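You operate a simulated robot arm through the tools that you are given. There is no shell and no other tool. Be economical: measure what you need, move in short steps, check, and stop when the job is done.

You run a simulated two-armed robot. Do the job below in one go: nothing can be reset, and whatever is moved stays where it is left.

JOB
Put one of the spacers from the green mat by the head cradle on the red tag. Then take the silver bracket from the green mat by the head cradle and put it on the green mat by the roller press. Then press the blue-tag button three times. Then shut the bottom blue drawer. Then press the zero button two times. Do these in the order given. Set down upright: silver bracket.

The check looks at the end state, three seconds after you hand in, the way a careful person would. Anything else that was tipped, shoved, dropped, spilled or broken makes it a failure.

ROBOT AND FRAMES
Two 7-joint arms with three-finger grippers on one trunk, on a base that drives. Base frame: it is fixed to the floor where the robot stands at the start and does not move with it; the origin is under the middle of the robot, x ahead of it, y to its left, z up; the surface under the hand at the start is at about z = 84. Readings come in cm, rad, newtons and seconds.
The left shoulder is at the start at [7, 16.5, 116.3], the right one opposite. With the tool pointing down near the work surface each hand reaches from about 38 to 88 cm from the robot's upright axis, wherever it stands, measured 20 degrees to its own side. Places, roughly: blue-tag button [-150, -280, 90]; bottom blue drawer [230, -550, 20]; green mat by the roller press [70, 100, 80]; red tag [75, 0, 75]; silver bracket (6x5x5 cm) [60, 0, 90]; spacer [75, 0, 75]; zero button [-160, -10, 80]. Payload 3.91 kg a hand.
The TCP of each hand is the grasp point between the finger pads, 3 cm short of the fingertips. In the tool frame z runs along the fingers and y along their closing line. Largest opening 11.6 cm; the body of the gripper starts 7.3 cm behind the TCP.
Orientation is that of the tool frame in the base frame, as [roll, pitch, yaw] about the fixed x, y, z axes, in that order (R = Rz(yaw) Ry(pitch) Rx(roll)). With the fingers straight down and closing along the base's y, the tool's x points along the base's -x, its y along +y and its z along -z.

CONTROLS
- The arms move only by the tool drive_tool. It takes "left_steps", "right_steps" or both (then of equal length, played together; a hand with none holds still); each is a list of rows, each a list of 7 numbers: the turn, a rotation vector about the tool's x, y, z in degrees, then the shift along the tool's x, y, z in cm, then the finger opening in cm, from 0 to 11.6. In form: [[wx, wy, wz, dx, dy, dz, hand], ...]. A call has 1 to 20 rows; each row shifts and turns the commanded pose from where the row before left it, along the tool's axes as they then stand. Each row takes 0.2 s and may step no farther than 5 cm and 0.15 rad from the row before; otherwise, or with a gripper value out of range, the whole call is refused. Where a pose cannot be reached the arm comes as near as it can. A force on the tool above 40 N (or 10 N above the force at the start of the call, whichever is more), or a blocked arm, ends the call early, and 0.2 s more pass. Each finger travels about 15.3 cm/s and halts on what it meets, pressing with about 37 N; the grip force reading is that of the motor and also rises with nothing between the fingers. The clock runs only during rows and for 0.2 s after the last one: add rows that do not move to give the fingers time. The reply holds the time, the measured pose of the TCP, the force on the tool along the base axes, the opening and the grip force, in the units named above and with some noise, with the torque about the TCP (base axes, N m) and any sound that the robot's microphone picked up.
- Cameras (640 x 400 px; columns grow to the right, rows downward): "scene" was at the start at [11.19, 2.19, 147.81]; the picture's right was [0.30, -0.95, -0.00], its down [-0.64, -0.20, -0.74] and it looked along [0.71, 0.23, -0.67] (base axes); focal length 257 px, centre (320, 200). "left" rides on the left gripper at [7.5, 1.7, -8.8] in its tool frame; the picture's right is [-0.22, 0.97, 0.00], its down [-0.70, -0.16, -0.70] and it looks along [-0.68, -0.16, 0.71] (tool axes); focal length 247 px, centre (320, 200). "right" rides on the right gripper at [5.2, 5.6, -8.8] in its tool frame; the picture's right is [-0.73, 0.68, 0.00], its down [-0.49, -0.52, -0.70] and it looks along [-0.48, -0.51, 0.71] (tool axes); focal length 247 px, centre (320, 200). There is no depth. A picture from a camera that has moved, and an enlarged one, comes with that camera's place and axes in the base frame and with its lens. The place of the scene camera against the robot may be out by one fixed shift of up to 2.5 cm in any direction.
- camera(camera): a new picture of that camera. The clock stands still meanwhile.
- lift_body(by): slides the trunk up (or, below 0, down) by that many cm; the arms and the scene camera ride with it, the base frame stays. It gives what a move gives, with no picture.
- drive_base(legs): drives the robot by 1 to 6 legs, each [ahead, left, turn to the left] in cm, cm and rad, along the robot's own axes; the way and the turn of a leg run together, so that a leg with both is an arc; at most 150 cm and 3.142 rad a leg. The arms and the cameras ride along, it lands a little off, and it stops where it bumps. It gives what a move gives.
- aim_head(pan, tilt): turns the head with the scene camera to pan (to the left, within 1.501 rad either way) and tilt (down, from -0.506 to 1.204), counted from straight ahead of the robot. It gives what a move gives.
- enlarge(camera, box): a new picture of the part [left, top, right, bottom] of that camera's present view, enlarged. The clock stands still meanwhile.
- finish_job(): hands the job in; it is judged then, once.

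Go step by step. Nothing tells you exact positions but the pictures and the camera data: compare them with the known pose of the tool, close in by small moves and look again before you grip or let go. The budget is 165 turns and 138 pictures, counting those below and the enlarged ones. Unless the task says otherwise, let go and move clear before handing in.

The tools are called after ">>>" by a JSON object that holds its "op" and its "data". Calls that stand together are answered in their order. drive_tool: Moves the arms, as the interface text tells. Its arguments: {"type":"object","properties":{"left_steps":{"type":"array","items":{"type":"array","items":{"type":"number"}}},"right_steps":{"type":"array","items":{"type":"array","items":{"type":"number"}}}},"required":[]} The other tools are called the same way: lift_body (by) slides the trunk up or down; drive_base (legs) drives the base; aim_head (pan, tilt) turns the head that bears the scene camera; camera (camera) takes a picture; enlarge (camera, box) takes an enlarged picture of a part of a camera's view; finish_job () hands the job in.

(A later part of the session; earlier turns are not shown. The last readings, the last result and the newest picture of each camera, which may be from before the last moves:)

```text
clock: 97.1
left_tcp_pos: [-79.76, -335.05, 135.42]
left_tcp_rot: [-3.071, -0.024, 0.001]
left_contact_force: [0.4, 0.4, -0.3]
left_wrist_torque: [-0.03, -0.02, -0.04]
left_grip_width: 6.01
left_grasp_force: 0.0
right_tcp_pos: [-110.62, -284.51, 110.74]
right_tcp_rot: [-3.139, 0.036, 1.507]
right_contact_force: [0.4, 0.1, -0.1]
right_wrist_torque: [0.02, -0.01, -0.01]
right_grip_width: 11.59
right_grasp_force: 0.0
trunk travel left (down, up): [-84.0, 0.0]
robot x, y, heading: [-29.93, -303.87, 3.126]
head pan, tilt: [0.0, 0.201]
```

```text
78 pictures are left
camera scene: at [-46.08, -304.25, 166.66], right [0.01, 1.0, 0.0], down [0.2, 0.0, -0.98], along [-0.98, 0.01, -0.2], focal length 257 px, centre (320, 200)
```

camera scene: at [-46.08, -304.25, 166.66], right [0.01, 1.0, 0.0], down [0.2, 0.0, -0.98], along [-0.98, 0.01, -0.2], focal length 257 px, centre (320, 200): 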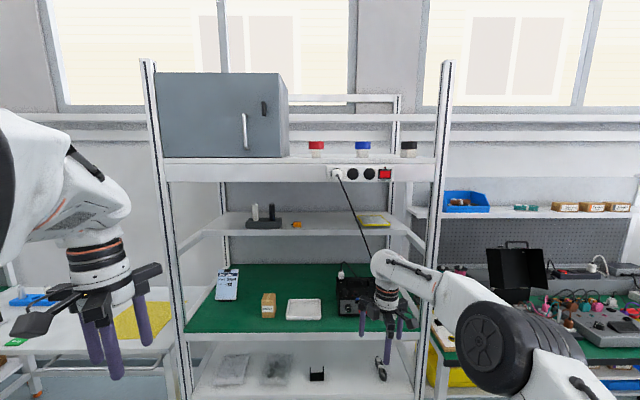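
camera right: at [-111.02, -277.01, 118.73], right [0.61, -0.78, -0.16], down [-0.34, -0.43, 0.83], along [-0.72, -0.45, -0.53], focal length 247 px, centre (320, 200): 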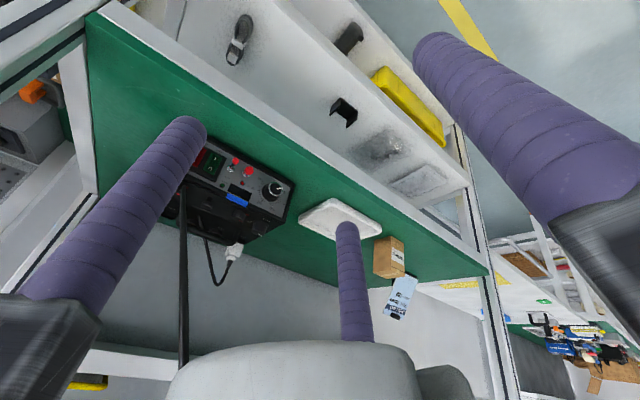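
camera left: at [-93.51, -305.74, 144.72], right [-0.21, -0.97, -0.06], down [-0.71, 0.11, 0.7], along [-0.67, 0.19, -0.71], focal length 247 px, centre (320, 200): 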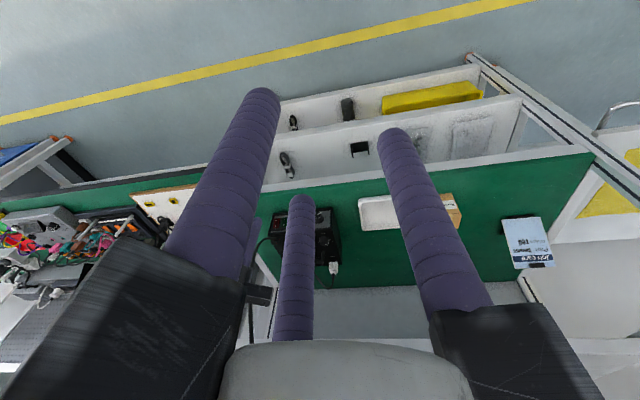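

The head is freed now — the folded elbow had been jamming it. I pitch the hand forward.

>>> {"op": "drive_tool", "data": {"right_steps": [[8.182, 0, 0, 0, 0, 0, 11.6], [8.182, 0, 0, 0, 0, 0, 11.6], [8.182, 0, 0, 0, 0, 0, 11.6], [8.182, 0, 0, 0, 0, 0, 11.6], [8.182, 0, 0, 0, 0, 0, 11.6], [8.182, 0, 0, 0, 0, 0, 11.6], [8.182, 0, 0, 0, 0, 0, 11.6], [8.182, 0, 0, 0, 0, 0, 11.6], [8.182, 0, 0, 0, 0, 0, 11.6], [8.182, 0, 0, 0, 0, 0, 11.6], [8.182, 0, 0, 0, 0, 0, 11.6], [0, 0, 0, 0, 0, 0, 11.6]]}}

>>> {"op": "aim_head", "data": {"pan": -0.2, "tilt": 0.6}}

>>> {"op": "camera", "data": {"camera": "scene"}}

>>> {"op": "camera", "data": {"camera": "right"}}

```text
clock: 99.7
left_tcp_pos: [-79.7, -335.19, 135.48]
left_tcp_rot: [-3.071, -0.024, 0.002]
left_contact_force: [-0.3, 0.8, 0.7]
left_wrist_torque: [0.02, -0.02, 0.05]
left_grip_width: 5.98
left_grasp_force: 0.2
right_tcp_pos: [-110.9, -284.34, 111.07]
right_tcp_rot: [-1.569, 0.033, 1.503]
right_contact_force: [1.0, 0.3, -0.1]
right_wrist_torque: [-0.02, 0.03, -0.03]
right_grip_width: 11.62
right_grasp_force: 0.1
trunk travel left (down, up): [-84.0, 0.0]
robot x, y, heading: [-30.17, -304.09, 3.132]
head pan, tilt: [0.0, 0.201]
```

```text
clock: 100.5
left_tcp_pos: [-79.73, -335.06, 135.46]
left_tcp_rot: [-3.073, -0.022, 0.002]
left_contact_force: [0.4, -0.2, -0.3]
left_wrist_torque: [-0.01, -0.01, 0.01]
left_grip_width: 5.99
left_grasp_force: 0.1
right_tcp_pos: [-110.95, -284.33, 111.06]
right_tcp_rot: [-1.572, 0.035, 1.503]
right_contact_force: [0.3, -0.1, -0.5]
right_wrist_torque: [-0.01, 0.01, -0.01]
right_grip_width: 11.62
right_grasp_force: 0.0
trunk travel left (down, up): [-84.0, 0.0]
robot x, y, heading: [-30.37, -303.95, 3.132]
head pan, tilt: [-0.201, 0.6]
```

```text
77 pictures are left
camera scene: at [-45.45, -302.38, 162.99], right [0.21, 0.98, 0.0], down [0.55, -0.12, -0.83], along [-0.81, 0.17, -0.56], focal length 257 px, centre (320, 200)
```

scene: 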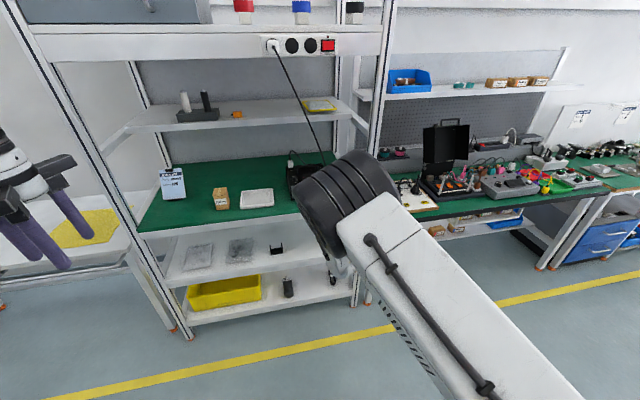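

```text
76 pictures are left
camera right: at [-101.77, -279.97, 105.31], right [-0.05, -0.75, -0.65], down [0.67, -0.51, 0.54], along [-0.74, -0.41, 0.53], focal length 247 px, centre (320, 200)
```

right: 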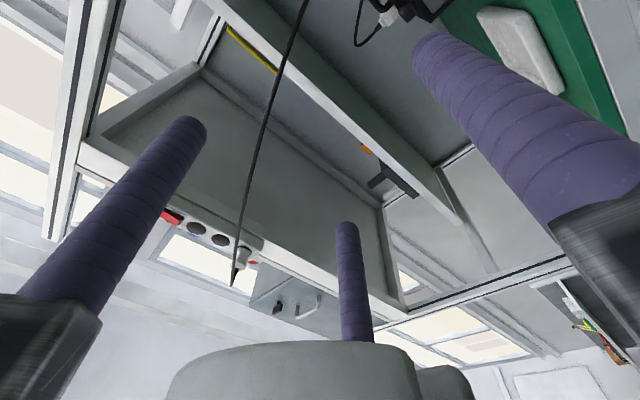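

The arm hides the button from the head camera, so I'll use the left wrist camera as a side observer: turn, pitch and move the left hand toward it.

>>> {"op": "drive_tool", "data": {"left_steps": [[0, 0, 0, -4, 0, 3, 6], [0, 0, 0, -4, 0, 3, 6], [0, 0, 0, -4, 0, 3, 6], [0, 0, 6.7, -3, 0, 3, 6], [0, 0, 6.7, 0, 0, 0, 6], [0, 0, 6.7, 0, 0, 0, 6], [0, -8, 0, 0, 0, 0, 6], [0, -8, 0, 0, 0, 0, 6], [0, -8, 0, 0, 0, 0, 6], [0, 0, 0, 0, 0, 0, 6]]}}

>>> {"op": "camera", "data": {"camera": "left"}}

```text
clock: 102.8
left_tcp_pos: [-94.51, -334.25, 123.09]
left_tcp_rot: [-3.061, 0.42, -0.315]
left_contact_force: [-0.8, 0.3, -1.1]
left_wrist_torque: [-0.01, -0.01, -0.01]
left_grip_width: 5.99
left_grasp_force: 0.1
right_tcp_pos: [-110.99, -284.3, 111.04]
right_tcp_rot: [-1.572, 0.038, 1.502]
right_contact_force: [0.3, -0.1, -0.2]
right_wrist_torque: [0.05, 0.01, 0.03]
right_grip_width: 11.59
right_grasp_force: 0.1
trunk travel left (down, up): [-84.0, 0.0]
robot x, y, heading: [-29.73, -303.79, 3.127]
head pan, tilt: [-0.201, 0.6]
```

```text
75 pictures are left
camera left: at [-85.34, -339.78, 127.87], right [-0.53, -0.85, 0.02], down [-0.3, 0.21, 0.93], along [-0.8, 0.48, -0.36], focal length 247 px, centre (320, 200)
```

left: 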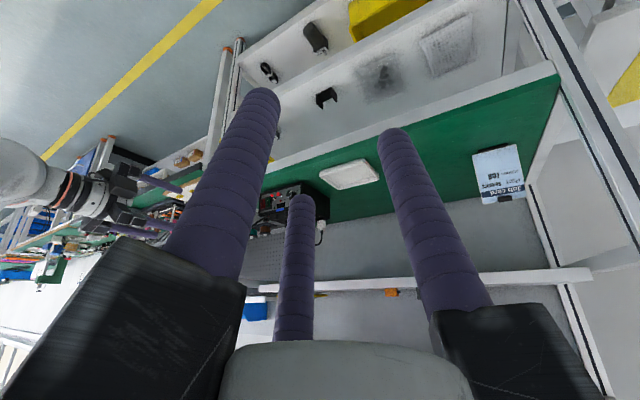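

>>> {"op": "drive_tool", "data": {"left_steps": [[0, 0, 8, 0, 0, 0, 9], [0, 0, 6, 0, 0, 0, 11.6], [0, 0, 0, 0, 0, 0, 11.6], [0, 0, 0, 0, 0, 0, 11.6]]}}

>>> {"op": "camera", "data": {"camera": "left"}}

```text
clock: 103.8
left_tcp_pos: [-94.42, -334.33, 123.07]
left_tcp_rot: [3.112, 0.424, -0.582]
left_contact_force: [0.5, -0.4, -0.3]
left_wrist_torque: [0.03, 0.0, -0.01]
left_grip_width: 11.6
left_grasp_force: 0.0
right_tcp_pos: [-110.99, -284.27, 111.09]
right_tcp_rot: [-1.571, 0.037, 1.503]
right_contact_force: [0.1, -1.2, -0.2]
right_wrist_torque: [0.01, 0.03, -0.03]
right_grip_width: 11.61
right_grasp_force: 0.0
trunk travel left (down, up): [-84.0, 0.0]
robot x, y, heading: [-30.07, -304.17, 3.133]
head pan, tilt: [-0.201, 0.6]
```

```text
74 pictures are left
camera left: at [-86.44, -341.39, 128.1], right [-0.7, -0.71, 0.12], down [-0.19, 0.34, 0.92], along [-0.69, 0.62, -0.37], focal length 247 px, centre (320, 200)
```

left: 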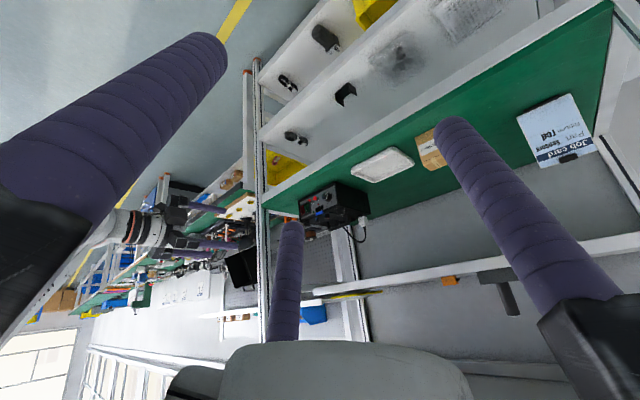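

The observer view is excellent: box and right-hand fingers both visible (picture upside-down). I zoom in to triangulate.

>>> {"op": "enlarge", "data": {"camera": "left", "box": [180, 160, 380, 280]}}

>>> {"op": "enlarge", "data": {"camera": "left", "box": [285, 170, 375, 240]}}

```text
3.20 times, centred on (280, 220) of left
camera zoom: at [-86.44, -341.39, 128.1], right [-0.7, -0.71, 0.12], down [-0.19, 0.34, 0.92], along [-0.69, 0.62, -0.37], focal length 790 px, centre (448, 136)
```

zoom: 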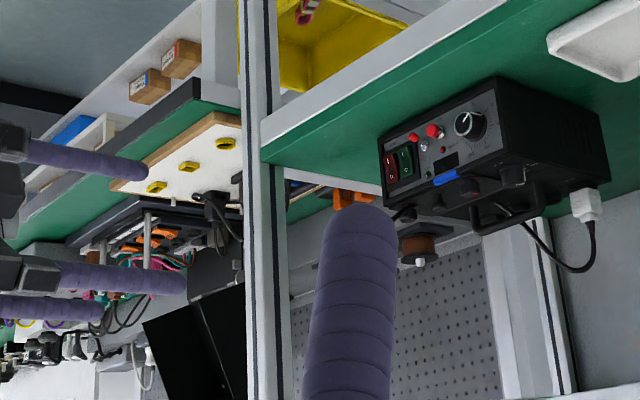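

```text
5.71 times, centred on (330, 205) of left
camera zoom: at [-86.44, -341.39, 128.1], right [-0.7, -0.71, 0.12], down [-0.19, 0.34, 0.92], along [-0.69, 0.62, -0.37], focal length 1411 px, centre (263, 171)
```

zoom: 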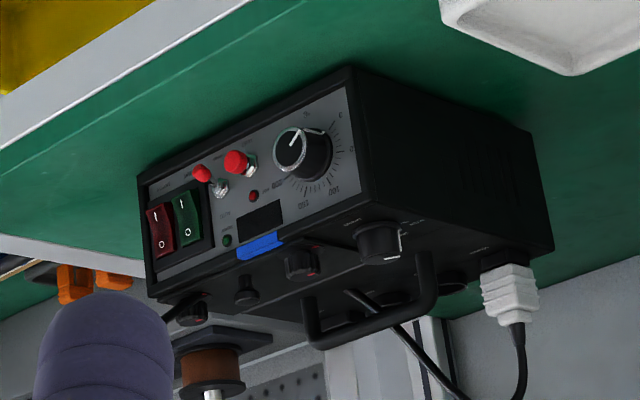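

Three views agree: button cap at about [-146.5,-285,95], and the lower finger tip matches my model. I square the hand, lower it 9.4 cm, then drive forward 20 cm.

>>> {"op": "drive_tool", "data": {"right_steps": [[0, -3.9, 0, 0, 2, 0, 11.6], [0, 0, -2.1, 0, 2, 0, 11.6], [0, 0, 0, 0, 3, 0, 11.6], [0, 0, 0, 0, 2.4, 0, 11.6], [0, 0, 0, 0, 0, 0, 11.6]]}}

>>> {"op": "drive_base", "data": {"legs": [[20, 0, 0]]}}

>>> {"op": "camera", "data": {"camera": "left"}}

>>> {"op": "camera", "data": {"camera": "right"}}

```text
clock: 105.0
left_tcp_pos: [-94.54, -334.41, 123.11]
left_tcp_rot: [3.112, 0.426, -0.582]
left_contact_force: [-1.0, 0.2, -0.5]
left_wrist_torque: [-0.01, -0.03, 0.02]
left_grip_width: 11.63
left_grasp_force: 0.1
right_tcp_pos: [-110.91, -284.83, 101.69]
right_tcp_rot: [-1.567, -0.003, 1.576]
right_contact_force: [-0.2, 0.4, -0.2]
right_wrist_torque: [-0.01, -0.04, -0.03]
right_grip_width: 11.57
right_grasp_force: 0.1
trunk travel left (down, up): [-84.0, 0.0]
robot x, y, heading: [-29.92, -303.89, 3.128]
head pan, tilt: [-0.201, 0.6]
```

```text
clock: 106.6
left_tcp_pos: [-114.6, -333.69, 123.33]
left_tcp_rot: [3.11, 0.426, -0.593]
left_contact_force: [0.3, 0.5, 0.8]
left_wrist_torque: [0.01, 0.01, 0.0]
left_grip_width: 11.59
left_grasp_force: 0.2
right_tcp_pos: [-130.85, -283.87, 101.75]
right_tcp_rot: [-1.565, -0.001, 1.567]
right_contact_force: [0.0, -0.9, 1.0]
right_wrist_torque: [-0.04, 0.01, -0.03]
right_grip_width: 11.58
right_grasp_force: 0.1
trunk travel left (down, up): [-84.0, 0.0]
robot x, y, heading: [-50.17, -303.35, 3.125]
head pan, tilt: [-0.201, 0.6]
```

```text
71 pictures are left
camera left: at [-106.7, -340.63, 128.22], right [-0.7, -0.7, 0.12], down [-0.19, 0.34, 0.92], along [-0.69, 0.62, -0.37], focal length 247 px, centre (320, 200)
```

left: 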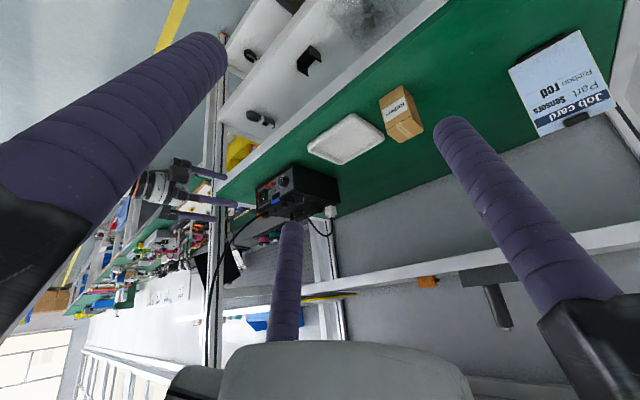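

```text
70 pictures are left
camera right: at [-122.01, -278.64, 96.21], right [-0.01, -0.73, -0.68], down [0.7, -0.49, 0.52], along [-0.71, -0.48, 0.51], focal length 247 px, centre (320, 200)
```

right: 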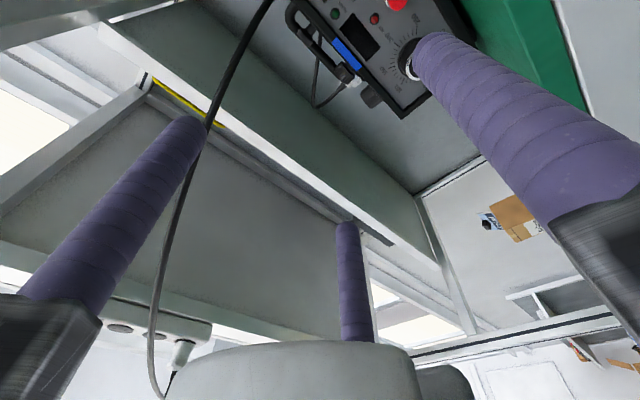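

>>> {"op": "enlarge", "data": {"camera": "left", "box": [200, 150, 340, 250]}}

```text
4.00 times, centred on (270, 200) of left
camera zoom: at [-106.7, -340.63, 128.22], right [-0.7, -0.7, 0.12], down [-0.19, 0.34, 0.92], along [-0.69, 0.62, -0.37], focal length 988 px, centre (520, 200)
```

zoom: 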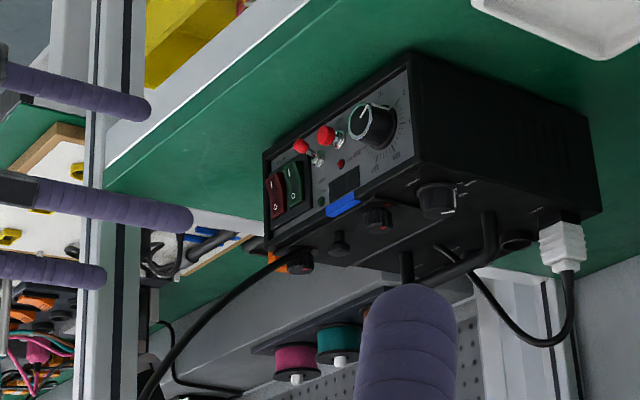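

The tip needs −0.9 in y and −0.6 in z. I correct and move forward to ~3 cm from the cap.

>>> {"op": "drive_tool", "data": {"right_steps": [[0, 0, 0, -0.9, 0.6, 0, 11.6], [0, 0, 0, 0, 0, 3, 11.6], [0, 0, 0, 0, 0, 3, 11.6], [0, 0, 0, 0, 0, 3, 11.6], [0, 0, 0, 0, 0, 0, 11.6]]}}

>>> {"op": "enlarge", "data": {"camera": "left", "box": [220, 150, 320, 230]}}

>>> {"op": "camera", "data": {"camera": "right"}}

```text
clock: 107.8
left_tcp_pos: [-114.85, -333.41, 123.08]
left_tcp_rot: [3.113, 0.426, -0.59]
left_contact_force: [0.1, 0.3, -1.0]
left_wrist_torque: [0.02, 0.02, 0.02]
left_grip_width: 11.6
left_grasp_force: 0.1
right_tcp_pos: [-139.84, -284.61, 100.79]
right_tcp_rot: [-1.567, -0.001, 1.567]
right_contact_force: [0.1, -0.2, -0.2]
right_wrist_torque: [0.0, 0.0, -0.01]
right_grip_width: 11.58
right_grasp_force: 0.0
trunk travel left (down, up): [-84.0, 0.0]
robot x, y, heading: [-50.11, -303.45, 3.122]
head pan, tilt: [-0.201, 0.6]
```

```text
5.00 times, centred on (270, 190) of left
camera zoom: at [-106.87, -340.64, 128.13], right [-0.7, -0.7, 0.12], down [-0.19, 0.34, 0.92], along [-0.69, 0.62, -0.37], focal length 1235 px, centre (570, 250)
```

zoom: 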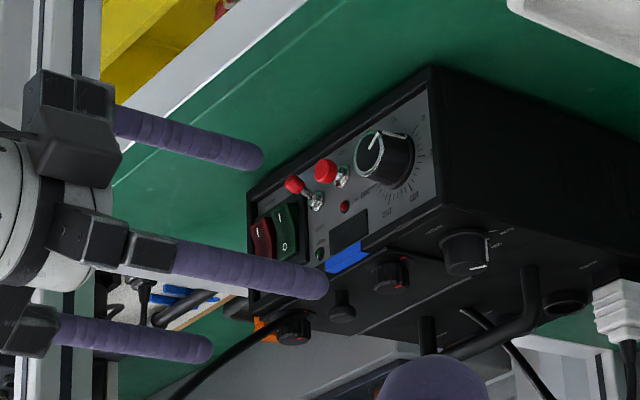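

```text
67 pictures are left
camera right: at [-131.07, -279.51, 95.28], right [-0.01, -0.73, -0.68], down [0.7, -0.49, 0.52], along [-0.71, -0.48, 0.51], focal length 247 px, centre (320, 200)
```

right: 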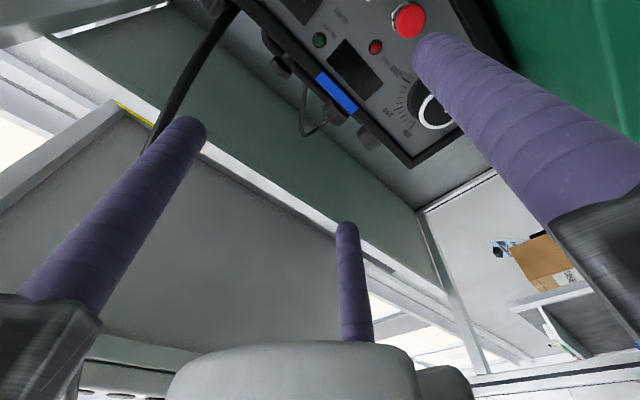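

Alignment with the cap is right on in the wrist view. I advance gently to touch and press, watching force and sound.

>>> {"op": "drive_tool", "data": {"right_steps": [[0, 0, 0, 0, 0, 1.5, 11.6], [0, 0, 0, 0, 0, 1, 11.6], [0, 0, 0, 0, 0, 0, 11.6]]}}

>>> {"op": "camera", "data": {"camera": "right"}}

```text
clock: 108.6
left_tcp_pos: [-114.91, -333.47, 123.05]
left_tcp_rot: [3.112, 0.427, -0.592]
left_contact_force: [0.3, 0.0, -0.3]
left_wrist_torque: [0.02, -0.01, -0.01]
left_grip_width: 11.59
left_grasp_force: 0.1
right_tcp_pos: [-142.41, -284.52, 101.01]
right_tcp_rot: [-1.567, -0.003, 1.568]
right_contact_force: [-0.6, 0.9, -0.5]
right_wrist_torque: [0.0, 0.0, 0.04]
right_grip_width: 11.62
right_grasp_force: 0.1
trunk travel left (down, up): [-84.0, 0.0]
robot x, y, heading: [-50.35, -303.46, 3.122]
head pan, tilt: [-0.201, 0.6]
```

```text
66 pictures are left
camera right: at [-133.58, -279.43, 95.4], right [-0.01, -0.73, -0.68], down [0.7, -0.49, 0.52], along [-0.71, -0.48, 0.51], focal length 247 px, centre (320, 200)
```

right: 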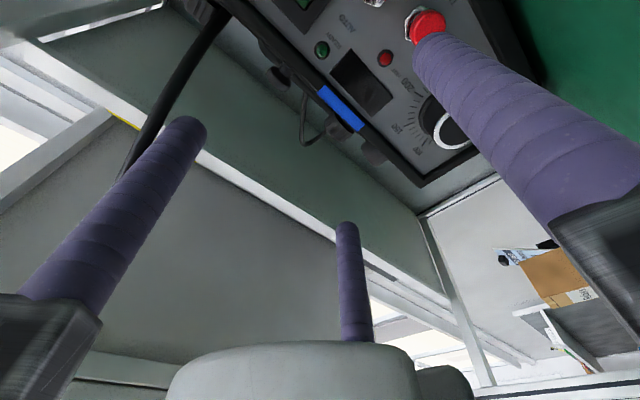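

>>> {"op": "drive_tool", "data": {"right_steps": [[0, 0, 0, 0, 0, 0.5, 11.6], [0, 0, 0, 0, 0, 0.4, 11.6], [0, 0, 0, 0, 0, 0.3, 11.6], [0, 0, 0, 0, 0, 0, 11.6]]}}

```text
clock: 109.6
left_tcp_pos: [-114.97, -333.51, 123.14]
left_tcp_rot: [3.112, 0.423, -0.592]
left_contact_force: [0.2, -0.2, -0.8]
left_wrist_torque: [0.0, 0.01, 0.0]
left_grip_width: 11.6
left_grasp_force: 0.2
right_tcp_pos: [-143.75, -284.76, 100.97]
right_tcp_rot: [-1.567, -0.002, 1.567]
right_contact_force: [-0.3, 0.3, 0.4]
right_wrist_torque: [0.01, -0.02, -0.01]
right_grip_width: 11.61
right_grasp_force: 0.1
trunk travel left (down, up): [-84.0, 0.0]
robot x, y, heading: [-50.26, -303.42, 3.125]
head pan, tilt: [-0.201, 0.6]
```

>>> {"op": "drive_tool", "data": {"right_steps": [[0, 0, 0, 0, 0, 0.2, 11.6], [0, 0, 0, 0, 0, 0.2, 11.6], [0, 0, 0, 0, 0, 0, 11.6]]}}

>>> {"op": "enlarge", "data": {"camera": "right", "box": [360, 0, 480, 80]}}

>>> {"op": "enlarge", "data": {"camera": "left", "box": [240, 160, 310, 220]}}

```text
clock: 110.4
left_tcp_pos: [-115.07, -333.57, 123.02]
left_tcp_rot: [3.111, 0.424, -0.592]
left_contact_force: [0.0, -0.2, -0.3]
left_wrist_torque: [0.02, -0.01, 0.01]
left_grip_width: 11.61
left_grasp_force: 0.1
right_tcp_pos: [-144.04, -284.69, 101.05]
right_tcp_rot: [-1.567, -0.004, 1.568]
right_contact_force: [1.7, -0.9, 0.5]
right_wrist_torque: [0.01, -0.04, -0.02]
right_grip_width: 11.61
right_grasp_force: 0.1
trunk travel left (down, up): [-84.0, 0.0]
robot x, y, heading: [-49.99, -303.69, 3.126]
head pan, tilt: [-0.201, 0.6]
```

```text
5.00 times, centred on (420, 40) of right
camera zoom: at [-135.28, -279.57, 95.47], right [0.0, -0.73, -0.68], down [0.7, -0.49, 0.52], along [-0.71, -0.47, 0.51], focal length 1235 px, centre (-180, 1000)
```

zoom: 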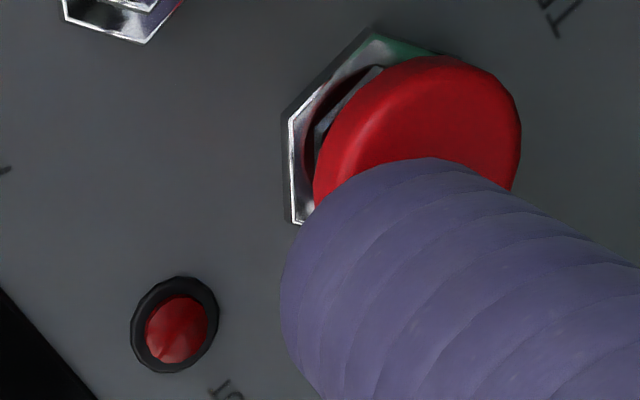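

```text
6.67 times, centred on (275, 190) of left
camera zoom: at [-106.9, -340.63, 128.11], right [-0.7, -0.7, 0.12], down [-0.19, 0.34, 0.92], along [-0.69, 0.62, -0.37], focal length 1646 px, centre (620, 267)
```

zoom: 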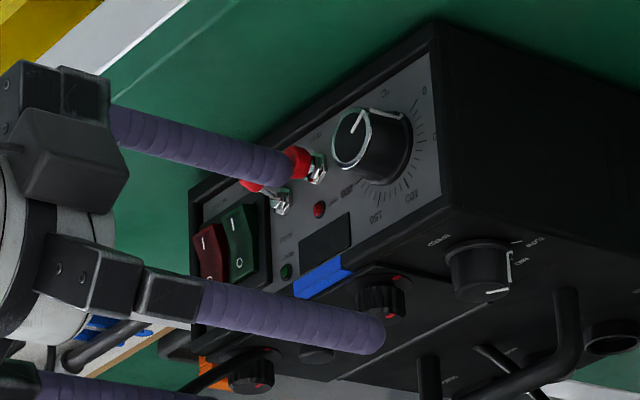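

The tip is on the cap. I press in small steps.

>>> {"op": "drive_tool", "data": {"right_steps": [[0, 0, 0, 0, 0, 0.2, 11.6], [0, 0, 0, 0, 0, 0.2, 11.6], [0, 0, 0, 0, 0, 0, 11.6]]}}

```text
clock: 111.2
left_tcp_pos: [-114.9, -333.5, 123.15]
left_tcp_rot: [3.112, 0.427, -0.59]
left_contact_force: [0.2, -0.9, 1.0]
left_wrist_torque: [0.05, -0.01, 0.02]
left_grip_width: 11.62
left_grasp_force: 0.1
right_tcp_pos: [-144.61, -284.79, 101.06]
right_tcp_rot: [-1.567, -0.004, 1.566]
right_contact_force: [3.4, -0.8, -1.9]
right_wrist_torque: [-0.07, -0.23, 0.03]
right_grip_width: 11.61
right_grasp_force: 0.1
trunk travel left (down, up): [-84.0, 0.0]
robot x, y, heading: [-50.32, -303.42, 3.124]
head pan, tilt: [-0.201, 0.6]
heard: click
```

A click: press one. I withdraw, then press again.

>>> {"op": "drive_tool", "data": {"right_steps": [[0, 0, 0, 0, 0, -0.5, 11.6], [0, 0, 0, 0, 0, -0.5, 11.6], [0, 0, 0, 0, 0, 0, 11.6], [0, 0, 0, 0, 0, 0, 11.6]]}}

>>> {"op": "enlarge", "data": {"camera": "right", "box": [340, 0, 480, 90]}}

```text
clock: 112.2
left_tcp_pos: [-114.85, -333.5, 123.08]
left_tcp_rot: [3.11, 0.424, -0.592]
left_contact_force: [0.5, -0.5, -0.2]
left_wrist_torque: [0.0, -0.01, 0.01]
left_grip_width: 11.6
left_grasp_force: 0.0
right_tcp_pos: [-143.46, -284.7, 101.06]
right_tcp_rot: [-1.568, -0.002, 1.567]
right_contact_force: [-0.4, 0.1, 0.0]
right_wrist_torque: [0.0, -0.07, -0.02]
right_grip_width: 11.63
right_grasp_force: 0.1
trunk travel left (down, up): [-84.0, 0.0]
robot x, y, heading: [-50.37, -303.74, 3.123]
head pan, tilt: [-0.201, 0.6]
```

```text
4.44 times, centred on (410, 45) of right
camera zoom: at [-134.69, -279.48, 95.54], right [-0.01, -0.73, -0.68], down [0.7, -0.49, 0.52], along [-0.71, -0.48, 0.51], focal length 1098 px, centre (-80, 889)
```

zoom: 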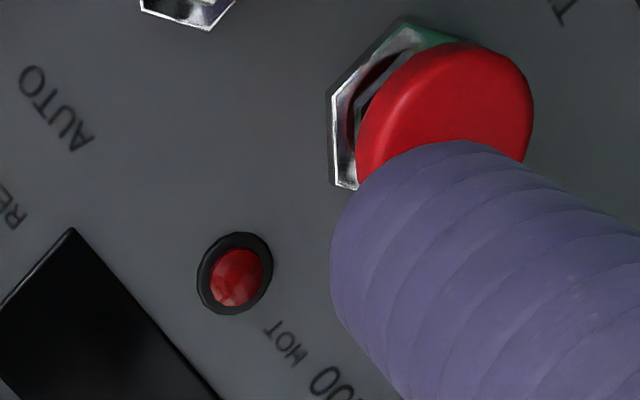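

Released fully. Second press.

>>> {"op": "drive_tool", "data": {"right_steps": [[0, 0, 0, 0, 0, 0.5, 11.6], [0, 0, 0, 0, 0, 0.3, 11.6], [0, 0, 0, 0, 0, 0.2, 11.6], [0, 0, 0, 0, 0, 0, 11.6]]}}

>>> {"op": "drive_tool", "data": {"right_steps": [[0, 0, 0, 0, 0, -0.5, 11.6], [0, 0, 0, 0, 0, -0.5, 11.6], [0, 0, 0, 0, 0, 0, 11.6], [0, 0, 0, 0, 0, 0, 11.6]]}}

```text
clock: 113.2
left_tcp_pos: [-114.83, -333.49, 123.22]
left_tcp_rot: [3.113, 0.424, -0.592]
left_contact_force: [0.0, -0.6, -0.4]
left_wrist_torque: [0.01, 0.03, 0.01]
left_grip_width: 11.59
left_grasp_force: 0.0
right_tcp_pos: [-144.61, -284.82, 101.14]
right_tcp_rot: [-1.567, -0.001, 1.565]
right_contact_force: [2.7, -1.7, -1.0]
right_wrist_torque: [-0.07, -0.24, 0.03]
right_grip_width: 11.61
right_grasp_force: 0.1
trunk travel left (down, up): [-84.0, 0.0]
robot x, y, heading: [-49.99, -303.77, 3.121]
head pan, tilt: [-0.201, 0.6]
heard: click
```

```text
clock: 114.2
left_tcp_pos: [-114.99, -333.55, 123.08]
left_tcp_rot: [3.111, 0.424, -0.592]
left_contact_force: [0.1, 0.9, 0.0]
left_wrist_torque: [0.01, -0.04, 0.01]
left_grip_width: 11.58
left_grasp_force: 0.1
right_tcp_pos: [-143.47, -284.72, 101.12]
right_tcp_rot: [-1.569, 0.0, 1.567]
right_contact_force: [0.3, -0.4, 0.5]
right_wrist_torque: [0.0, 0.02, 0.0]
right_grip_width: 11.61
right_grasp_force: 0.1
trunk travel left (down, up): [-84.0, 0.0]
robot x, y, heading: [-50.13, -303.46, 3.126]
head pan, tilt: [-0.201, 0.6]
```

Second click. Third press, then withdraw well back.

>>> {"op": "drive_tool", "data": {"right_steps": [[0, 0, 0, 0, 0, 0.5, 11.6], [0, 0, 0, 0, 0, 0.3, 11.6], [0, 0, 0, 0, 0, 0.2, 11.6], [0, 0, 0, 0, 0, 0, 11.6]]}}

>>> {"op": "drive_tool", "data": {"right_steps": [[0, 0, 0, 0, 0, -0.5, 11.6], [0, 0, 0, 0, 0, -1, 11.6], [0, 0, 0, 0, 0, -3, 11.6], [0, 0, 0, 0, 0, -4, 11.6], [0, 0, 0, 0, 0, 0, 11.6]]}}

>>> {"op": "enlarge", "data": {"camera": "left", "box": [220, 150, 320, 230]}}

```text
clock: 115.2
left_tcp_pos: [-114.86, -333.52, 123.21]
left_tcp_rot: [3.113, 0.424, -0.591]
left_contact_force: [-0.3, 0.4, 0.7]
left_wrist_torque: [0.02, -0.03, -0.01]
left_grip_width: 11.62
left_grasp_force: 0.0
right_tcp_pos: [-144.48, -284.81, 101.21]
right_tcp_rot: [-1.568, -0.002, 1.566]
right_contact_force: [3.2, 0.5, -0.2]
right_wrist_torque: [0.1, -0.18, -0.02]
right_grip_width: 11.61
right_grasp_force: 0.1
trunk travel left (down, up): [-84.0, 0.0]
robot x, y, heading: [-50.03, -303.63, 3.124]
head pan, tilt: [-0.201, 0.6]
heard: click
```

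```text
clock: 116.4
left_tcp_pos: [-114.87, -333.53, 123.14]
left_tcp_rot: [3.112, 0.423, -0.592]
left_contact_force: [0.1, 0.5, 0.2]
left_wrist_torque: [0.0, 0.02, 0.0]
left_grip_width: 11.59
left_grasp_force: 0.0
right_tcp_pos: [-135.96, -284.75, 101.08]
right_tcp_rot: [-1.567, -0.003, 1.567]
right_contact_force: [0.0, 0.0, 0.4]
right_wrist_torque: [0.0, -0.03, 0.01]
right_grip_width: 11.62
right_grasp_force: 0.1
trunk travel left (down, up): [-84.0, 0.0]
robot x, y, heading: [-50.26, -303.67, 3.123]
head pan, tilt: [-0.201, 0.6]
```

```text
5.00 times, centred on (270, 190) of left
camera zoom: at [-106.98, -340.61, 128.08], right [-0.7, -0.7, 0.12], down [-0.19, 0.34, 0.92], along [-0.69, 0.62, -0.37], focal length 1235 px, centre (570, 250)
```

zoom: 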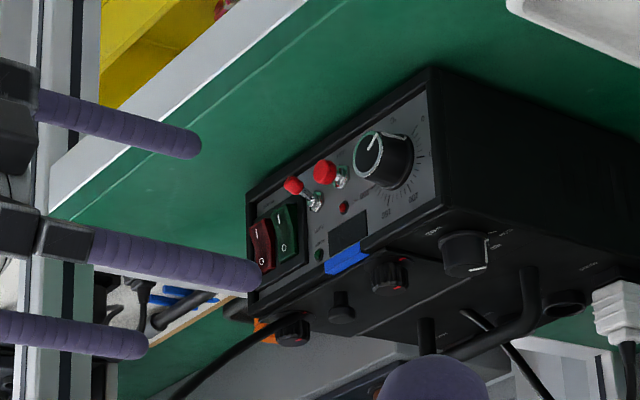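

Three clicks, nothing else touched. Next the drawer near [230,-550,20]: I back off, turn to face down the aisle, and look.

>>> {"op": "drive_base", "data": {"legs": [[-27, 0, 0], [0, 0, 1.57]]}}

>>> {"op": "aim_head", "data": {"pan": 0.5, "tilt": 0.3}}

>>> {"op": "camera", "data": {"camera": "scene"}}

```text
clock: 122.1
left_tcp_pos: [7.33, -368.63, 123.07]
left_tcp_rot: [3.111, 0.422, 0.984]
left_contact_force: [0.6, 0.1, -0.6]
left_wrist_torque: [0.01, -0.02, -0.01]
left_grip_width: 11.6
left_grasp_force: 0.1
right_tcp_pos: [-41.61, -390.03, 101.06]
right_tcp_rot: [-1.567, 0.0, -3.141]
right_contact_force: [1.1, 0.5, -0.6]
right_wrist_torque: [0.01, -0.04, -0.04]
right_grip_width: 11.6
right_grasp_force: 0.0
trunk travel left (down, up): [-84.0, 0.0]
robot x, y, heading: [-23.22, -303.77, -1.583]
head pan, tilt: [-0.201, 0.6]
```

```text
clock: 123.2
left_tcp_pos: [7.17, -368.71, 123.04]
left_tcp_rot: [3.112, 0.424, 0.985]
left_contact_force: [-0.3, 0.4, 0.7]
left_wrist_torque: [0.02, 0.0, 0.02]
left_grip_width: 11.63
left_grasp_force: 0.0
right_tcp_pos: [-41.55, -389.95, 101.02]
right_tcp_rot: [-1.566, -0.002, -3.138]
right_contact_force: [-0.3, 0.6, -0.4]
right_wrist_torque: [0.04, 0.0, 0.0]
right_grip_width: 11.6
right_grasp_force: 0.1
trunk travel left (down, up): [-84.0, 0.0]
robot x, y, heading: [-23.21, -303.97, -1.588]
head pan, tilt: [0.499, 0.3]
```

```text
61 pictures are left
camera scene: at [-20.52, -317.71, 165.73], right [-0.88, -0.47, 0.0], down [-0.14, 0.26, -0.96], along [0.45, -0.84, -0.3], focal length 257 px, centre (320, 200)
```

scene: 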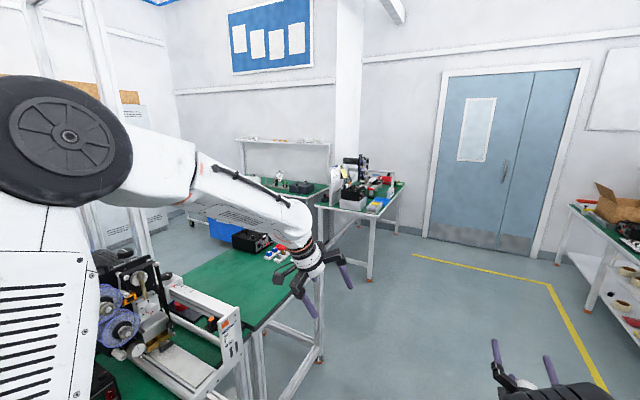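

>>> {"op": "enlarge", "data": {"camera": "scene", "box": [160, 140, 420, 300]}}

```text
2.46 times, centred on (290, 220) of scene
camera zoom: at [-20.52, -317.71, 165.73], right [-0.88, -0.47, 0.0], down [-0.14, 0.26, -0.96], along [0.45, -0.84, -0.3], focal length 633 px, centre (394, 151)
```

zoom: 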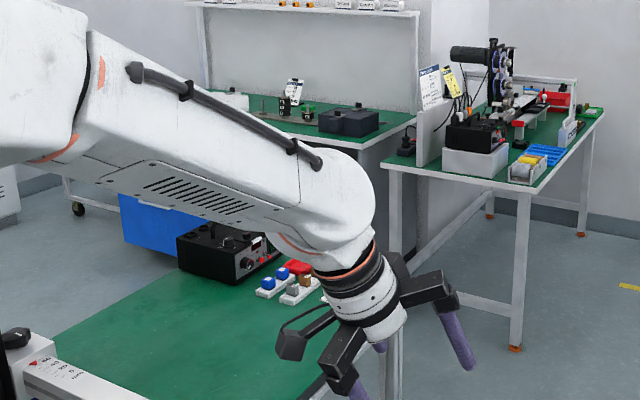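

The blue drawer unit sits under the far bench, reached through the gap between the near bench end (y≈−445) and the next table (y≈−552). I drive to the gap mouth and turn to look in.

>>> {"op": "drive_base", "data": {"legs": [[97, -12, 0], [97, -12, 0], [0, 0, 1.58]]}}

>>> {"op": "aim_head", "data": {"pan": 0.0, "tilt": 0.45}}

>>> {"op": "camera", "data": {"camera": "scene"}}

```text
clock: 136.8
left_tcp_pos: [14.5, -472.99, 122.98]
left_tcp_rot: [3.112, 0.423, 2.5]
left_contact_force: [-1.3, 0.2, -0.4]
left_wrist_torque: [-0.01, 0.01, -0.02]
left_grip_width: 11.6
left_grasp_force: 0.0
right_tcp_pos: [33.02, -522.85, 101.12]
right_tcp_rot: [-1.566, -0.002, -1.624]
right_contact_force: [-0.1, -0.3, 0.2]
right_wrist_torque: [0.01, -0.04, -0.01]
right_grip_width: 11.6
right_grasp_force: 0.0
trunk travel left (down, up): [-84.0, 0.0]
robot x, y, heading: [-51.74, -499.46, -0.07]
head pan, tilt: [0.499, 0.3]
```

```text
clock: 137.8
left_tcp_pos: [14.39, -472.91, 123.14]
left_tcp_rot: [3.111, 0.424, 2.5]
left_contact_force: [1.1, -0.5, 0.9]
left_wrist_torque: [-0.01, 0.03, -0.01]
left_grip_width: 11.59
left_grasp_force: 0.0
right_tcp_pos: [32.99, -522.82, 100.97]
right_tcp_rot: [-1.567, -0.002, -1.625]
right_contact_force: [0.2, 0.1, 0.0]
right_wrist_torque: [0.01, -0.05, 0.01]
right_grip_width: 11.62
right_grasp_force: 0.0
trunk travel left (down, up): [-84.0, 0.0]
robot x, y, heading: [-51.96, -499.64, -0.07]
head pan, tilt: [0.0, 0.45]
```

```text
59 pictures are left
camera scene: at [-39.36, -500.84, 164.34], right [-0.07, -1.0, 0.0], down [-0.43, 0.03, -0.9], along [0.9, -0.06, -0.44], focal length 257 px, centre (320, 200)
```

scene: 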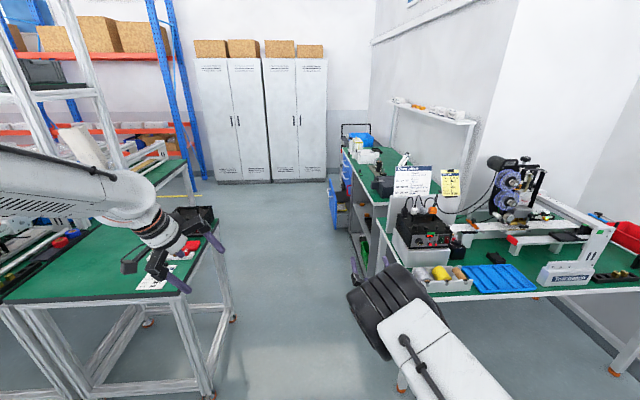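

>>> {"op": "enlarge", "data": {"camera": "scene", "box": [300, 120, 420, 260]}}

```text
2.86 times, centred on (360, 190) of scene
camera zoom: at [-39.36, -500.84, 164.34], right [-0.07, -1.0, 0.0], down [-0.43, 0.03, -0.9], along [0.9, -0.06, -0.44], focal length 735 px, centre (206, 229)
```

zoom: 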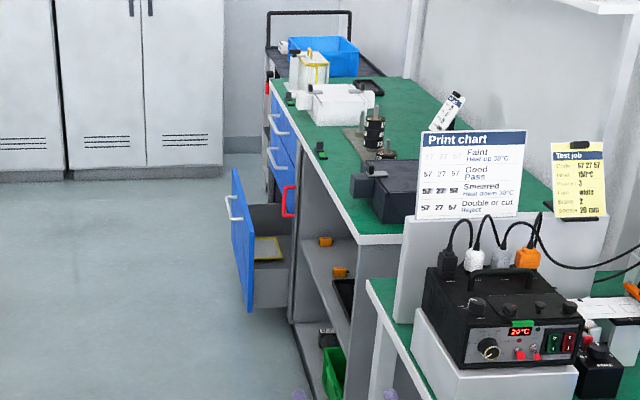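

The open bottom drawer front is at about x 202–245, y≈−532, z 10–55, facing +y. I drive along the gap, then swing out to open floor opposite it.

>>> {"op": "drive_base", "data": {"legs": [[0, 7, 0.07], [150, 0, 0], [60, 0, 0]]}}

>>> {"op": "aim_head", "data": {"pan": 0.5, "tilt": 0.5}}

>>> {"op": "camera", "data": {"camera": "scene"}}

```text
clock: 148.9
left_tcp_pos: [225.05, -462.29, 123.14]
left_tcp_rot: [3.11, 0.426, 2.571]
left_contact_force: [-0.6, -0.4, 0.7]
left_wrist_torque: [0.0, -0.02, 0.01]
left_grip_width: 11.57
left_grasp_force: 0.0
right_tcp_pos: [247.29, -510.63, 101.11]
right_tcp_rot: [-1.567, -0.001, -1.554]
right_contact_force: [-0.1, -0.2, -1.2]
right_wrist_torque: [-0.02, -0.01, 0.0]
right_grip_width: 11.59
right_grasp_force: 0.1
trunk travel left (down, up): [-84.0, 0.0]
robot x, y, heading: [161.28, -493.8, 0.002]
head pan, tilt: [0.0, 0.45]
```

```text
clock: 149.8
left_tcp_pos: [225.15, -462.18, 123.08]
left_tcp_rot: [3.111, 0.425, 2.572]
left_contact_force: [-0.1, 0.1, -0.2]
left_wrist_torque: [0.03, 0.02, -0.01]
left_grip_width: 11.62
left_grasp_force: 0.1
right_tcp_pos: [247.42, -510.72, 101.03]
right_tcp_rot: [-1.567, -0.002, -1.552]
right_contact_force: [-0.4, 0.2, 0.1]
right_wrist_torque: [-0.02, 0.01, -0.06]
right_grip_width: 11.6
right_grasp_force: 0.1
trunk travel left (down, up): [-84.0, 0.0]
robot x, y, heading: [161.14, -493.39, 0.003]
head pan, tilt: [0.499, 0.499]
```

```text
57 pictures are left
camera scene: at [172.24, -489.42, 163.89], right [0.48, -0.88, 0.0], down [-0.42, -0.23, -0.88], along [0.77, 0.42, -0.48], focal length 257 px, centre (320, 200)
```

scene: 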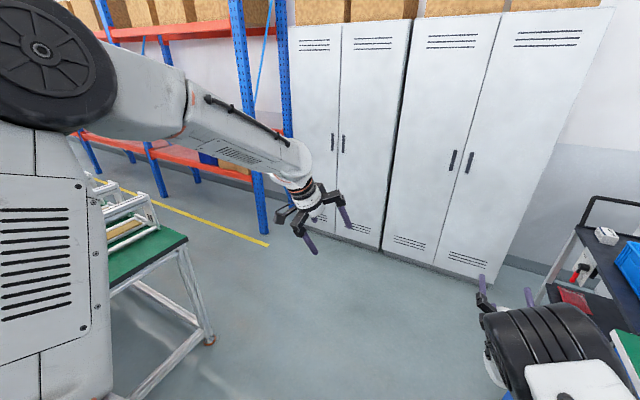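

Open floor beside a bench corner at [231,-380]. I continue to about [241,-438] and turn to face the drawers.

>>> {"op": "drive_base", "data": {"legs": [[38, 55, 0], [42, 0, 0], [0, 0, -1.573]]}}

>>> {"op": "aim_head", "data": {"pan": 0.0, "tilt": 0.75}}

>>> {"op": "camera", "data": {"camera": "scene"}}

>>> {"op": "camera", "data": {"camera": "left"}}

```text
clock: 159.5
left_tcp_pos: [272.64, -505.44, 123.16]
left_tcp_rot: [3.112, 0.425, 0.988]
left_contact_force: [0.4, 0.1, -0.5]
left_wrist_torque: [0.04, -0.01, -0.02]
left_grip_width: 11.59
left_grasp_force: 0.1
right_tcp_pos: [224.09, -527.07, 100.99]
right_tcp_rot: [-1.568, -0.001, -3.136]
right_contact_force: [-0.8, -0.4, 0.5]
right_wrist_torque: [0.0, 0.02, -0.02]
right_grip_width: 11.59
right_grasp_force: 0.0
trunk travel left (down, up): [-84.0, 0.0]
robot x, y, heading: [242.32, -440.95, -1.579]
head pan, tilt: [0.499, 0.499]
```

```text
clock: 160.5
left_tcp_pos: [272.79, -505.55, 123.06]
left_tcp_rot: [3.111, 0.426, 0.987]
left_contact_force: [0.1, 0.3, 0.2]
left_wrist_torque: [-0.03, -0.02, -0.03]
left_grip_width: 11.61
left_grasp_force: 0.1
right_tcp_pos: [223.92, -527.05, 101.06]
right_tcp_rot: [-1.568, -0.002, -3.137]
right_contact_force: [0.3, -0.3, -0.5]
right_wrist_torque: [0.01, 0.0, -0.01]
right_grip_width: 11.6
right_grasp_force: 0.0
trunk travel left (down, up): [-84.0, 0.0]
robot x, y, heading: [242.2, -441.35, -1.581]
head pan, tilt: [0.0, 0.75]
```

```text
56 pictures are left
camera scene: at [240.33, -454.71, 161.7], right [-1.0, 0.01, 0.0], down [0.01, 0.68, -0.73], along [-0.01, -0.73, -0.68], focal length 257 px, centre (320, 200)
```

scene: 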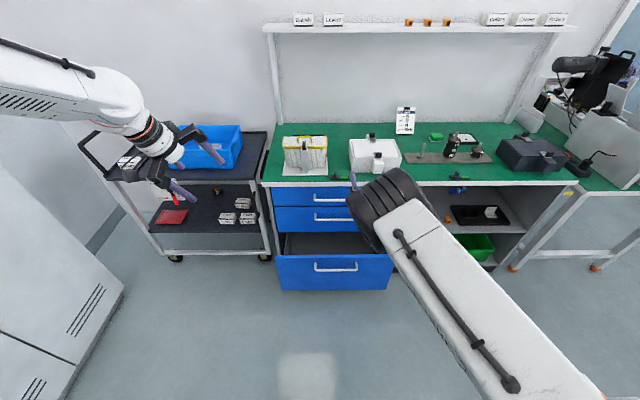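

```text
55 pictures are left
camera left: at [279.77, -497.6, 128.12], right [0.71, -0.7, 0.12], down [-0.34, -0.19, 0.92], along [-0.62, -0.69, -0.37], focal length 247 px, centre (320, 200)
```

left: 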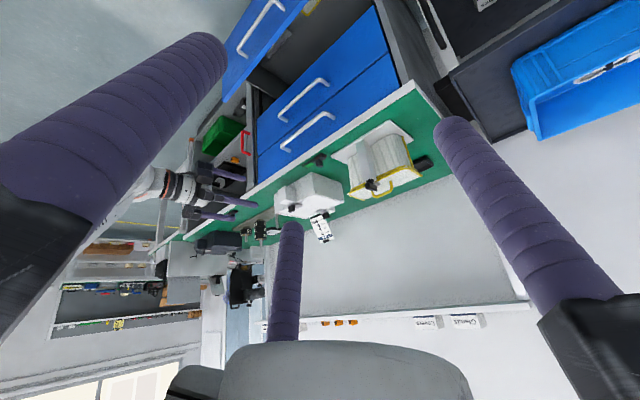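

The drawer front spans x≈195–262, z≈14–51, and the hand is opposite its centre. I pull the right hand back, make a fist, and lower the trunk 72.

>>> {"op": "drive_tool", "data": {"right_steps": [[0, 0, 0, 0, 0, -4, 8], [0, 0, 0, 0, 0, -4, 4], [0, 0, 0, 0, 0, 0, 0], [0, 0, 0, 0, 0, 0, 0]]}}

>>> {"op": "lift_body", "data": {"by": -40}}

>>> {"op": "camera", "data": {"camera": "scene"}}

```text
clock: 161.5
left_tcp_pos: [272.68, -505.57, 123.33]
left_tcp_rot: [3.111, 0.423, 0.989]
left_contact_force: [0.7, -0.5, 0.1]
left_wrist_torque: [0.0, 0.02, 0.01]
left_grip_width: 11.62
left_grasp_force: 0.0
right_tcp_pos: [223.68, -518.71, 100.94]
right_tcp_rot: [-1.568, -0.002, -3.137]
right_contact_force: [0.1, -0.2, -0.1]
right_wrist_torque: [0.01, 0.0, 0.01]
right_grip_width: 0.9
right_grasp_force: 36.7
trunk travel left (down, up): [-84.0, 0.0]
robot x, y, heading: [242.21, -440.85, -1.58]
head pan, tilt: [0.0, 0.75]
```

```text
clock: 165.3
left_tcp_pos: [272.69, -505.42, 83.08]
left_tcp_rot: [3.112, 0.424, 0.987]
left_contact_force: [0.1, 0.0, -0.1]
left_wrist_torque: [0.0, -0.03, 0.03]
left_grip_width: 11.59
left_grasp_force: 0.0
right_tcp_pos: [223.7, -518.72, 60.97]
right_tcp_rot: [-1.568, -0.003, -3.137]
right_contact_force: [1.3, 0.2, 0.0]
right_wrist_torque: [-0.01, 0.03, 0.0]
right_grip_width: 0.94
right_grasp_force: 37.6
trunk travel left (down, up): [-44.0, 40.0]
robot x, y, heading: [242.37, -441.13, -1.579]
head pan, tilt: [0.0, 0.75]
```

```text
54 pictures are left
camera scene: at [240.31, -454.69, 121.7], right [-1.0, 0.01, 0.0], down [0.01, 0.68, -0.73], along [-0.01, -0.73, -0.68], focal length 257 px, centre (320, 200)
```

scene: 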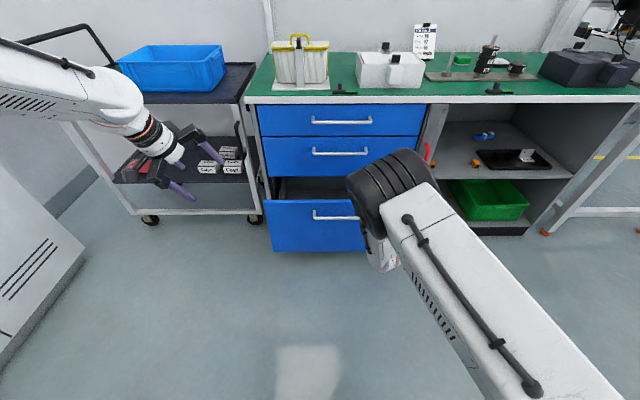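

Triangulation confirms the drawer front at y≈−532. I lower 32 more and centre the fist on the drawer.

>>> {"op": "lift_body", "data": {"by": -32}}

>>> {"op": "drive_tool", "data": {"right_steps": [[0, 0, 0, -2.5, 0, 0, 0], [0, 0, 0, -2.5, 0, 0, 0], [0, 0, 0, 0, 0, 0, 0]]}}

>>> {"op": "camera", "data": {"camera": "left"}}

>>> {"op": "camera", "data": {"camera": "right"}}

```text
clock: 168.5
left_tcp_pos: [272.68, -505.55, 51.19]
left_tcp_rot: [3.112, 0.424, 0.988]
left_contact_force: [0.1, 0.7, -0.4]
left_wrist_torque: [0.01, -0.04, -0.01]
left_grip_width: 11.59
left_grasp_force: 0.1
right_tcp_pos: [223.61, -518.76, 29.08]
right_tcp_rot: [-1.567, -0.003, -3.137]
right_contact_force: [0.6, -0.4, 0.1]
right_wrist_torque: [-0.02, 0.01, 0.01]
right_grip_width: 0.92
right_grasp_force: 36.9
trunk travel left (down, up): [-12.0, 72.0]
robot x, y, heading: [242.07, -440.95, -1.574]
head pan, tilt: [0.0, 0.75]
```

```text
clock: 169.3
left_tcp_pos: [272.72, -505.5, 51.07]
left_tcp_rot: [3.112, 0.425, 0.988]
left_contact_force: [-0.1, 0.5, 0.2]
left_wrist_torque: [-0.02, 0.0, -0.02]
left_grip_width: 11.61
left_grasp_force: 0.1
right_tcp_pos: [228.67, -518.65, 29.0]
right_tcp_rot: [-1.565, -0.002, -3.137]
right_contact_force: [0.8, -0.5, 0.3]
right_wrist_torque: [-0.06, 0.0, -0.01]
right_grip_width: 0.9
right_grasp_force: 36.8
trunk travel left (down, up): [-12.0, 72.0]
robot x, y, heading: [242.33, -440.95, -1.578]
head pan, tilt: [0.0, 0.75]
```

```text
53 pictures are left
camera left: at [279.76, -497.58, 56.12], right [0.71, -0.7, 0.12], down [-0.34, -0.19, 0.92], along [-0.62, -0.69, -0.37], focal length 247 px, centre (320, 200)
```

left: 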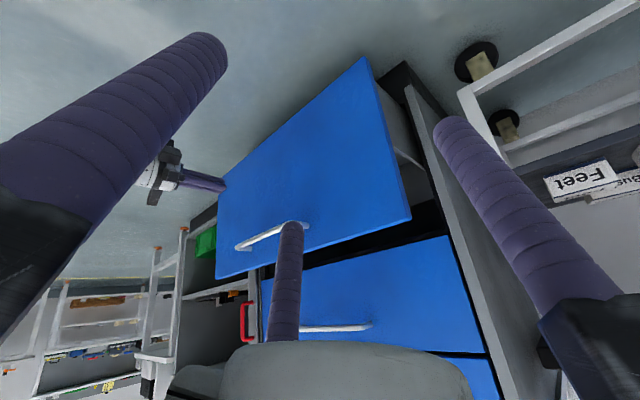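

```text
52 pictures are left
camera right: at [223.43, -509.88, 23.38], right [0.73, 0.0, -0.68], down [0.48, 0.7, 0.52], along [0.48, -0.71, 0.51], focal length 247 px, centre (320, 200)
```

right: 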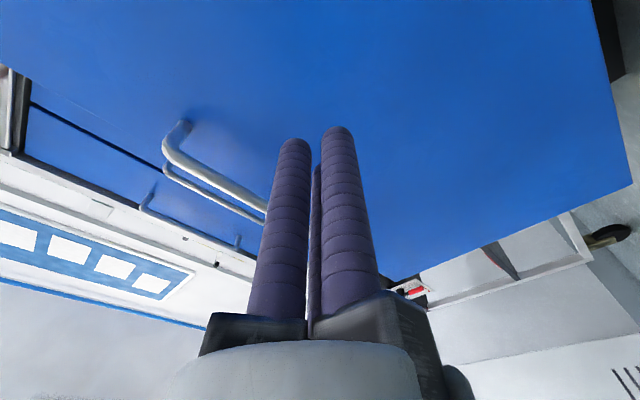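

I drive 9 cm closer, then push with the arm.

>>> {"op": "drive_base", "data": {"legs": [[9, 0, 0]]}}

>>> {"op": "drive_tool", "data": {"right_steps": [[0, 0, 0, 0, 0, 1, 0], [0, 0, 0, 0, 0, 1, 0], [0, 0, 0, 0, 0, 1, 0], [0, 0, 0, 0, 0, 1, 0], [0, 0, 0, 0, 0, 1, 0], [0, 0, 0, 0, 0, 1, 0], [0, 0, 0, 0, 0, 1, 0], [0, 0, 0, 0, 0, 1, 0], [0, 0, 0, 0, 0, 1, 0], [0, 0, 0, 0, 0, 1, 0]]}}

>>> {"op": "camera", "data": {"camera": "left"}}

```text
clock: 170.4
left_tcp_pos: [272.61, -514.06, 51.09]
left_tcp_rot: [3.113, 0.426, 0.99]
left_contact_force: [0.1, 0.4, -0.6]
left_wrist_torque: [0.0, -0.02, 0.03]
left_grip_width: 11.6
left_grasp_force: 0.1
right_tcp_pos: [228.58, -527.28, 28.82]
right_tcp_rot: [-1.566, 0.0, -3.137]
right_contact_force: [-0.6, -0.6, 0.3]
right_wrist_torque: [0.0, 0.03, 0.0]
right_grip_width: 0.9
right_grasp_force: 36.7
trunk travel left (down, up): [-12.0, 72.0]
robot x, y, heading: [241.96, -449.82, -1.581]
head pan, tilt: [0.0, 0.75]
```

```text
clock: 172.6
left_tcp_pos: [272.69, -514.13, 51.11]
left_tcp_rot: [3.11, 0.425, 0.989]
left_contact_force: [0.2, -0.1, 0.2]
left_wrist_torque: [0.03, -0.01, 0.0]
left_grip_width: 11.61
left_grasp_force: 0.1
right_tcp_pos: [228.39, -537.3, 28.84]
right_tcp_rot: [-1.567, -0.002, -3.136]
right_contact_force: [0.2, 0.2, -0.3]
right_wrist_torque: [-0.05, 0.01, -0.04]
right_grip_width: 0.9
right_grasp_force: 44.8
trunk travel left (down, up): [-12.0, 72.0]
robot x, y, heading: [242.27, -449.68, -1.582]
head pan, tilt: [0.0, 0.75]
```

```text
51 pictures are left
camera left: at [279.68, -506.21, 56.11], right [0.71, -0.7, 0.12], down [-0.34, -0.19, 0.92], along [-0.62, -0.69, -0.37], focal length 247 px, centre (320, 200)
```

left: 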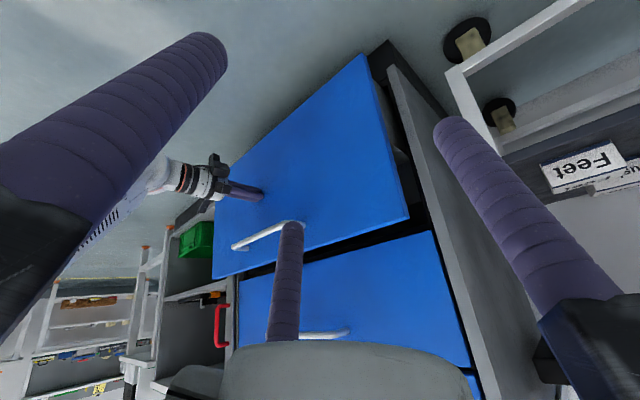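

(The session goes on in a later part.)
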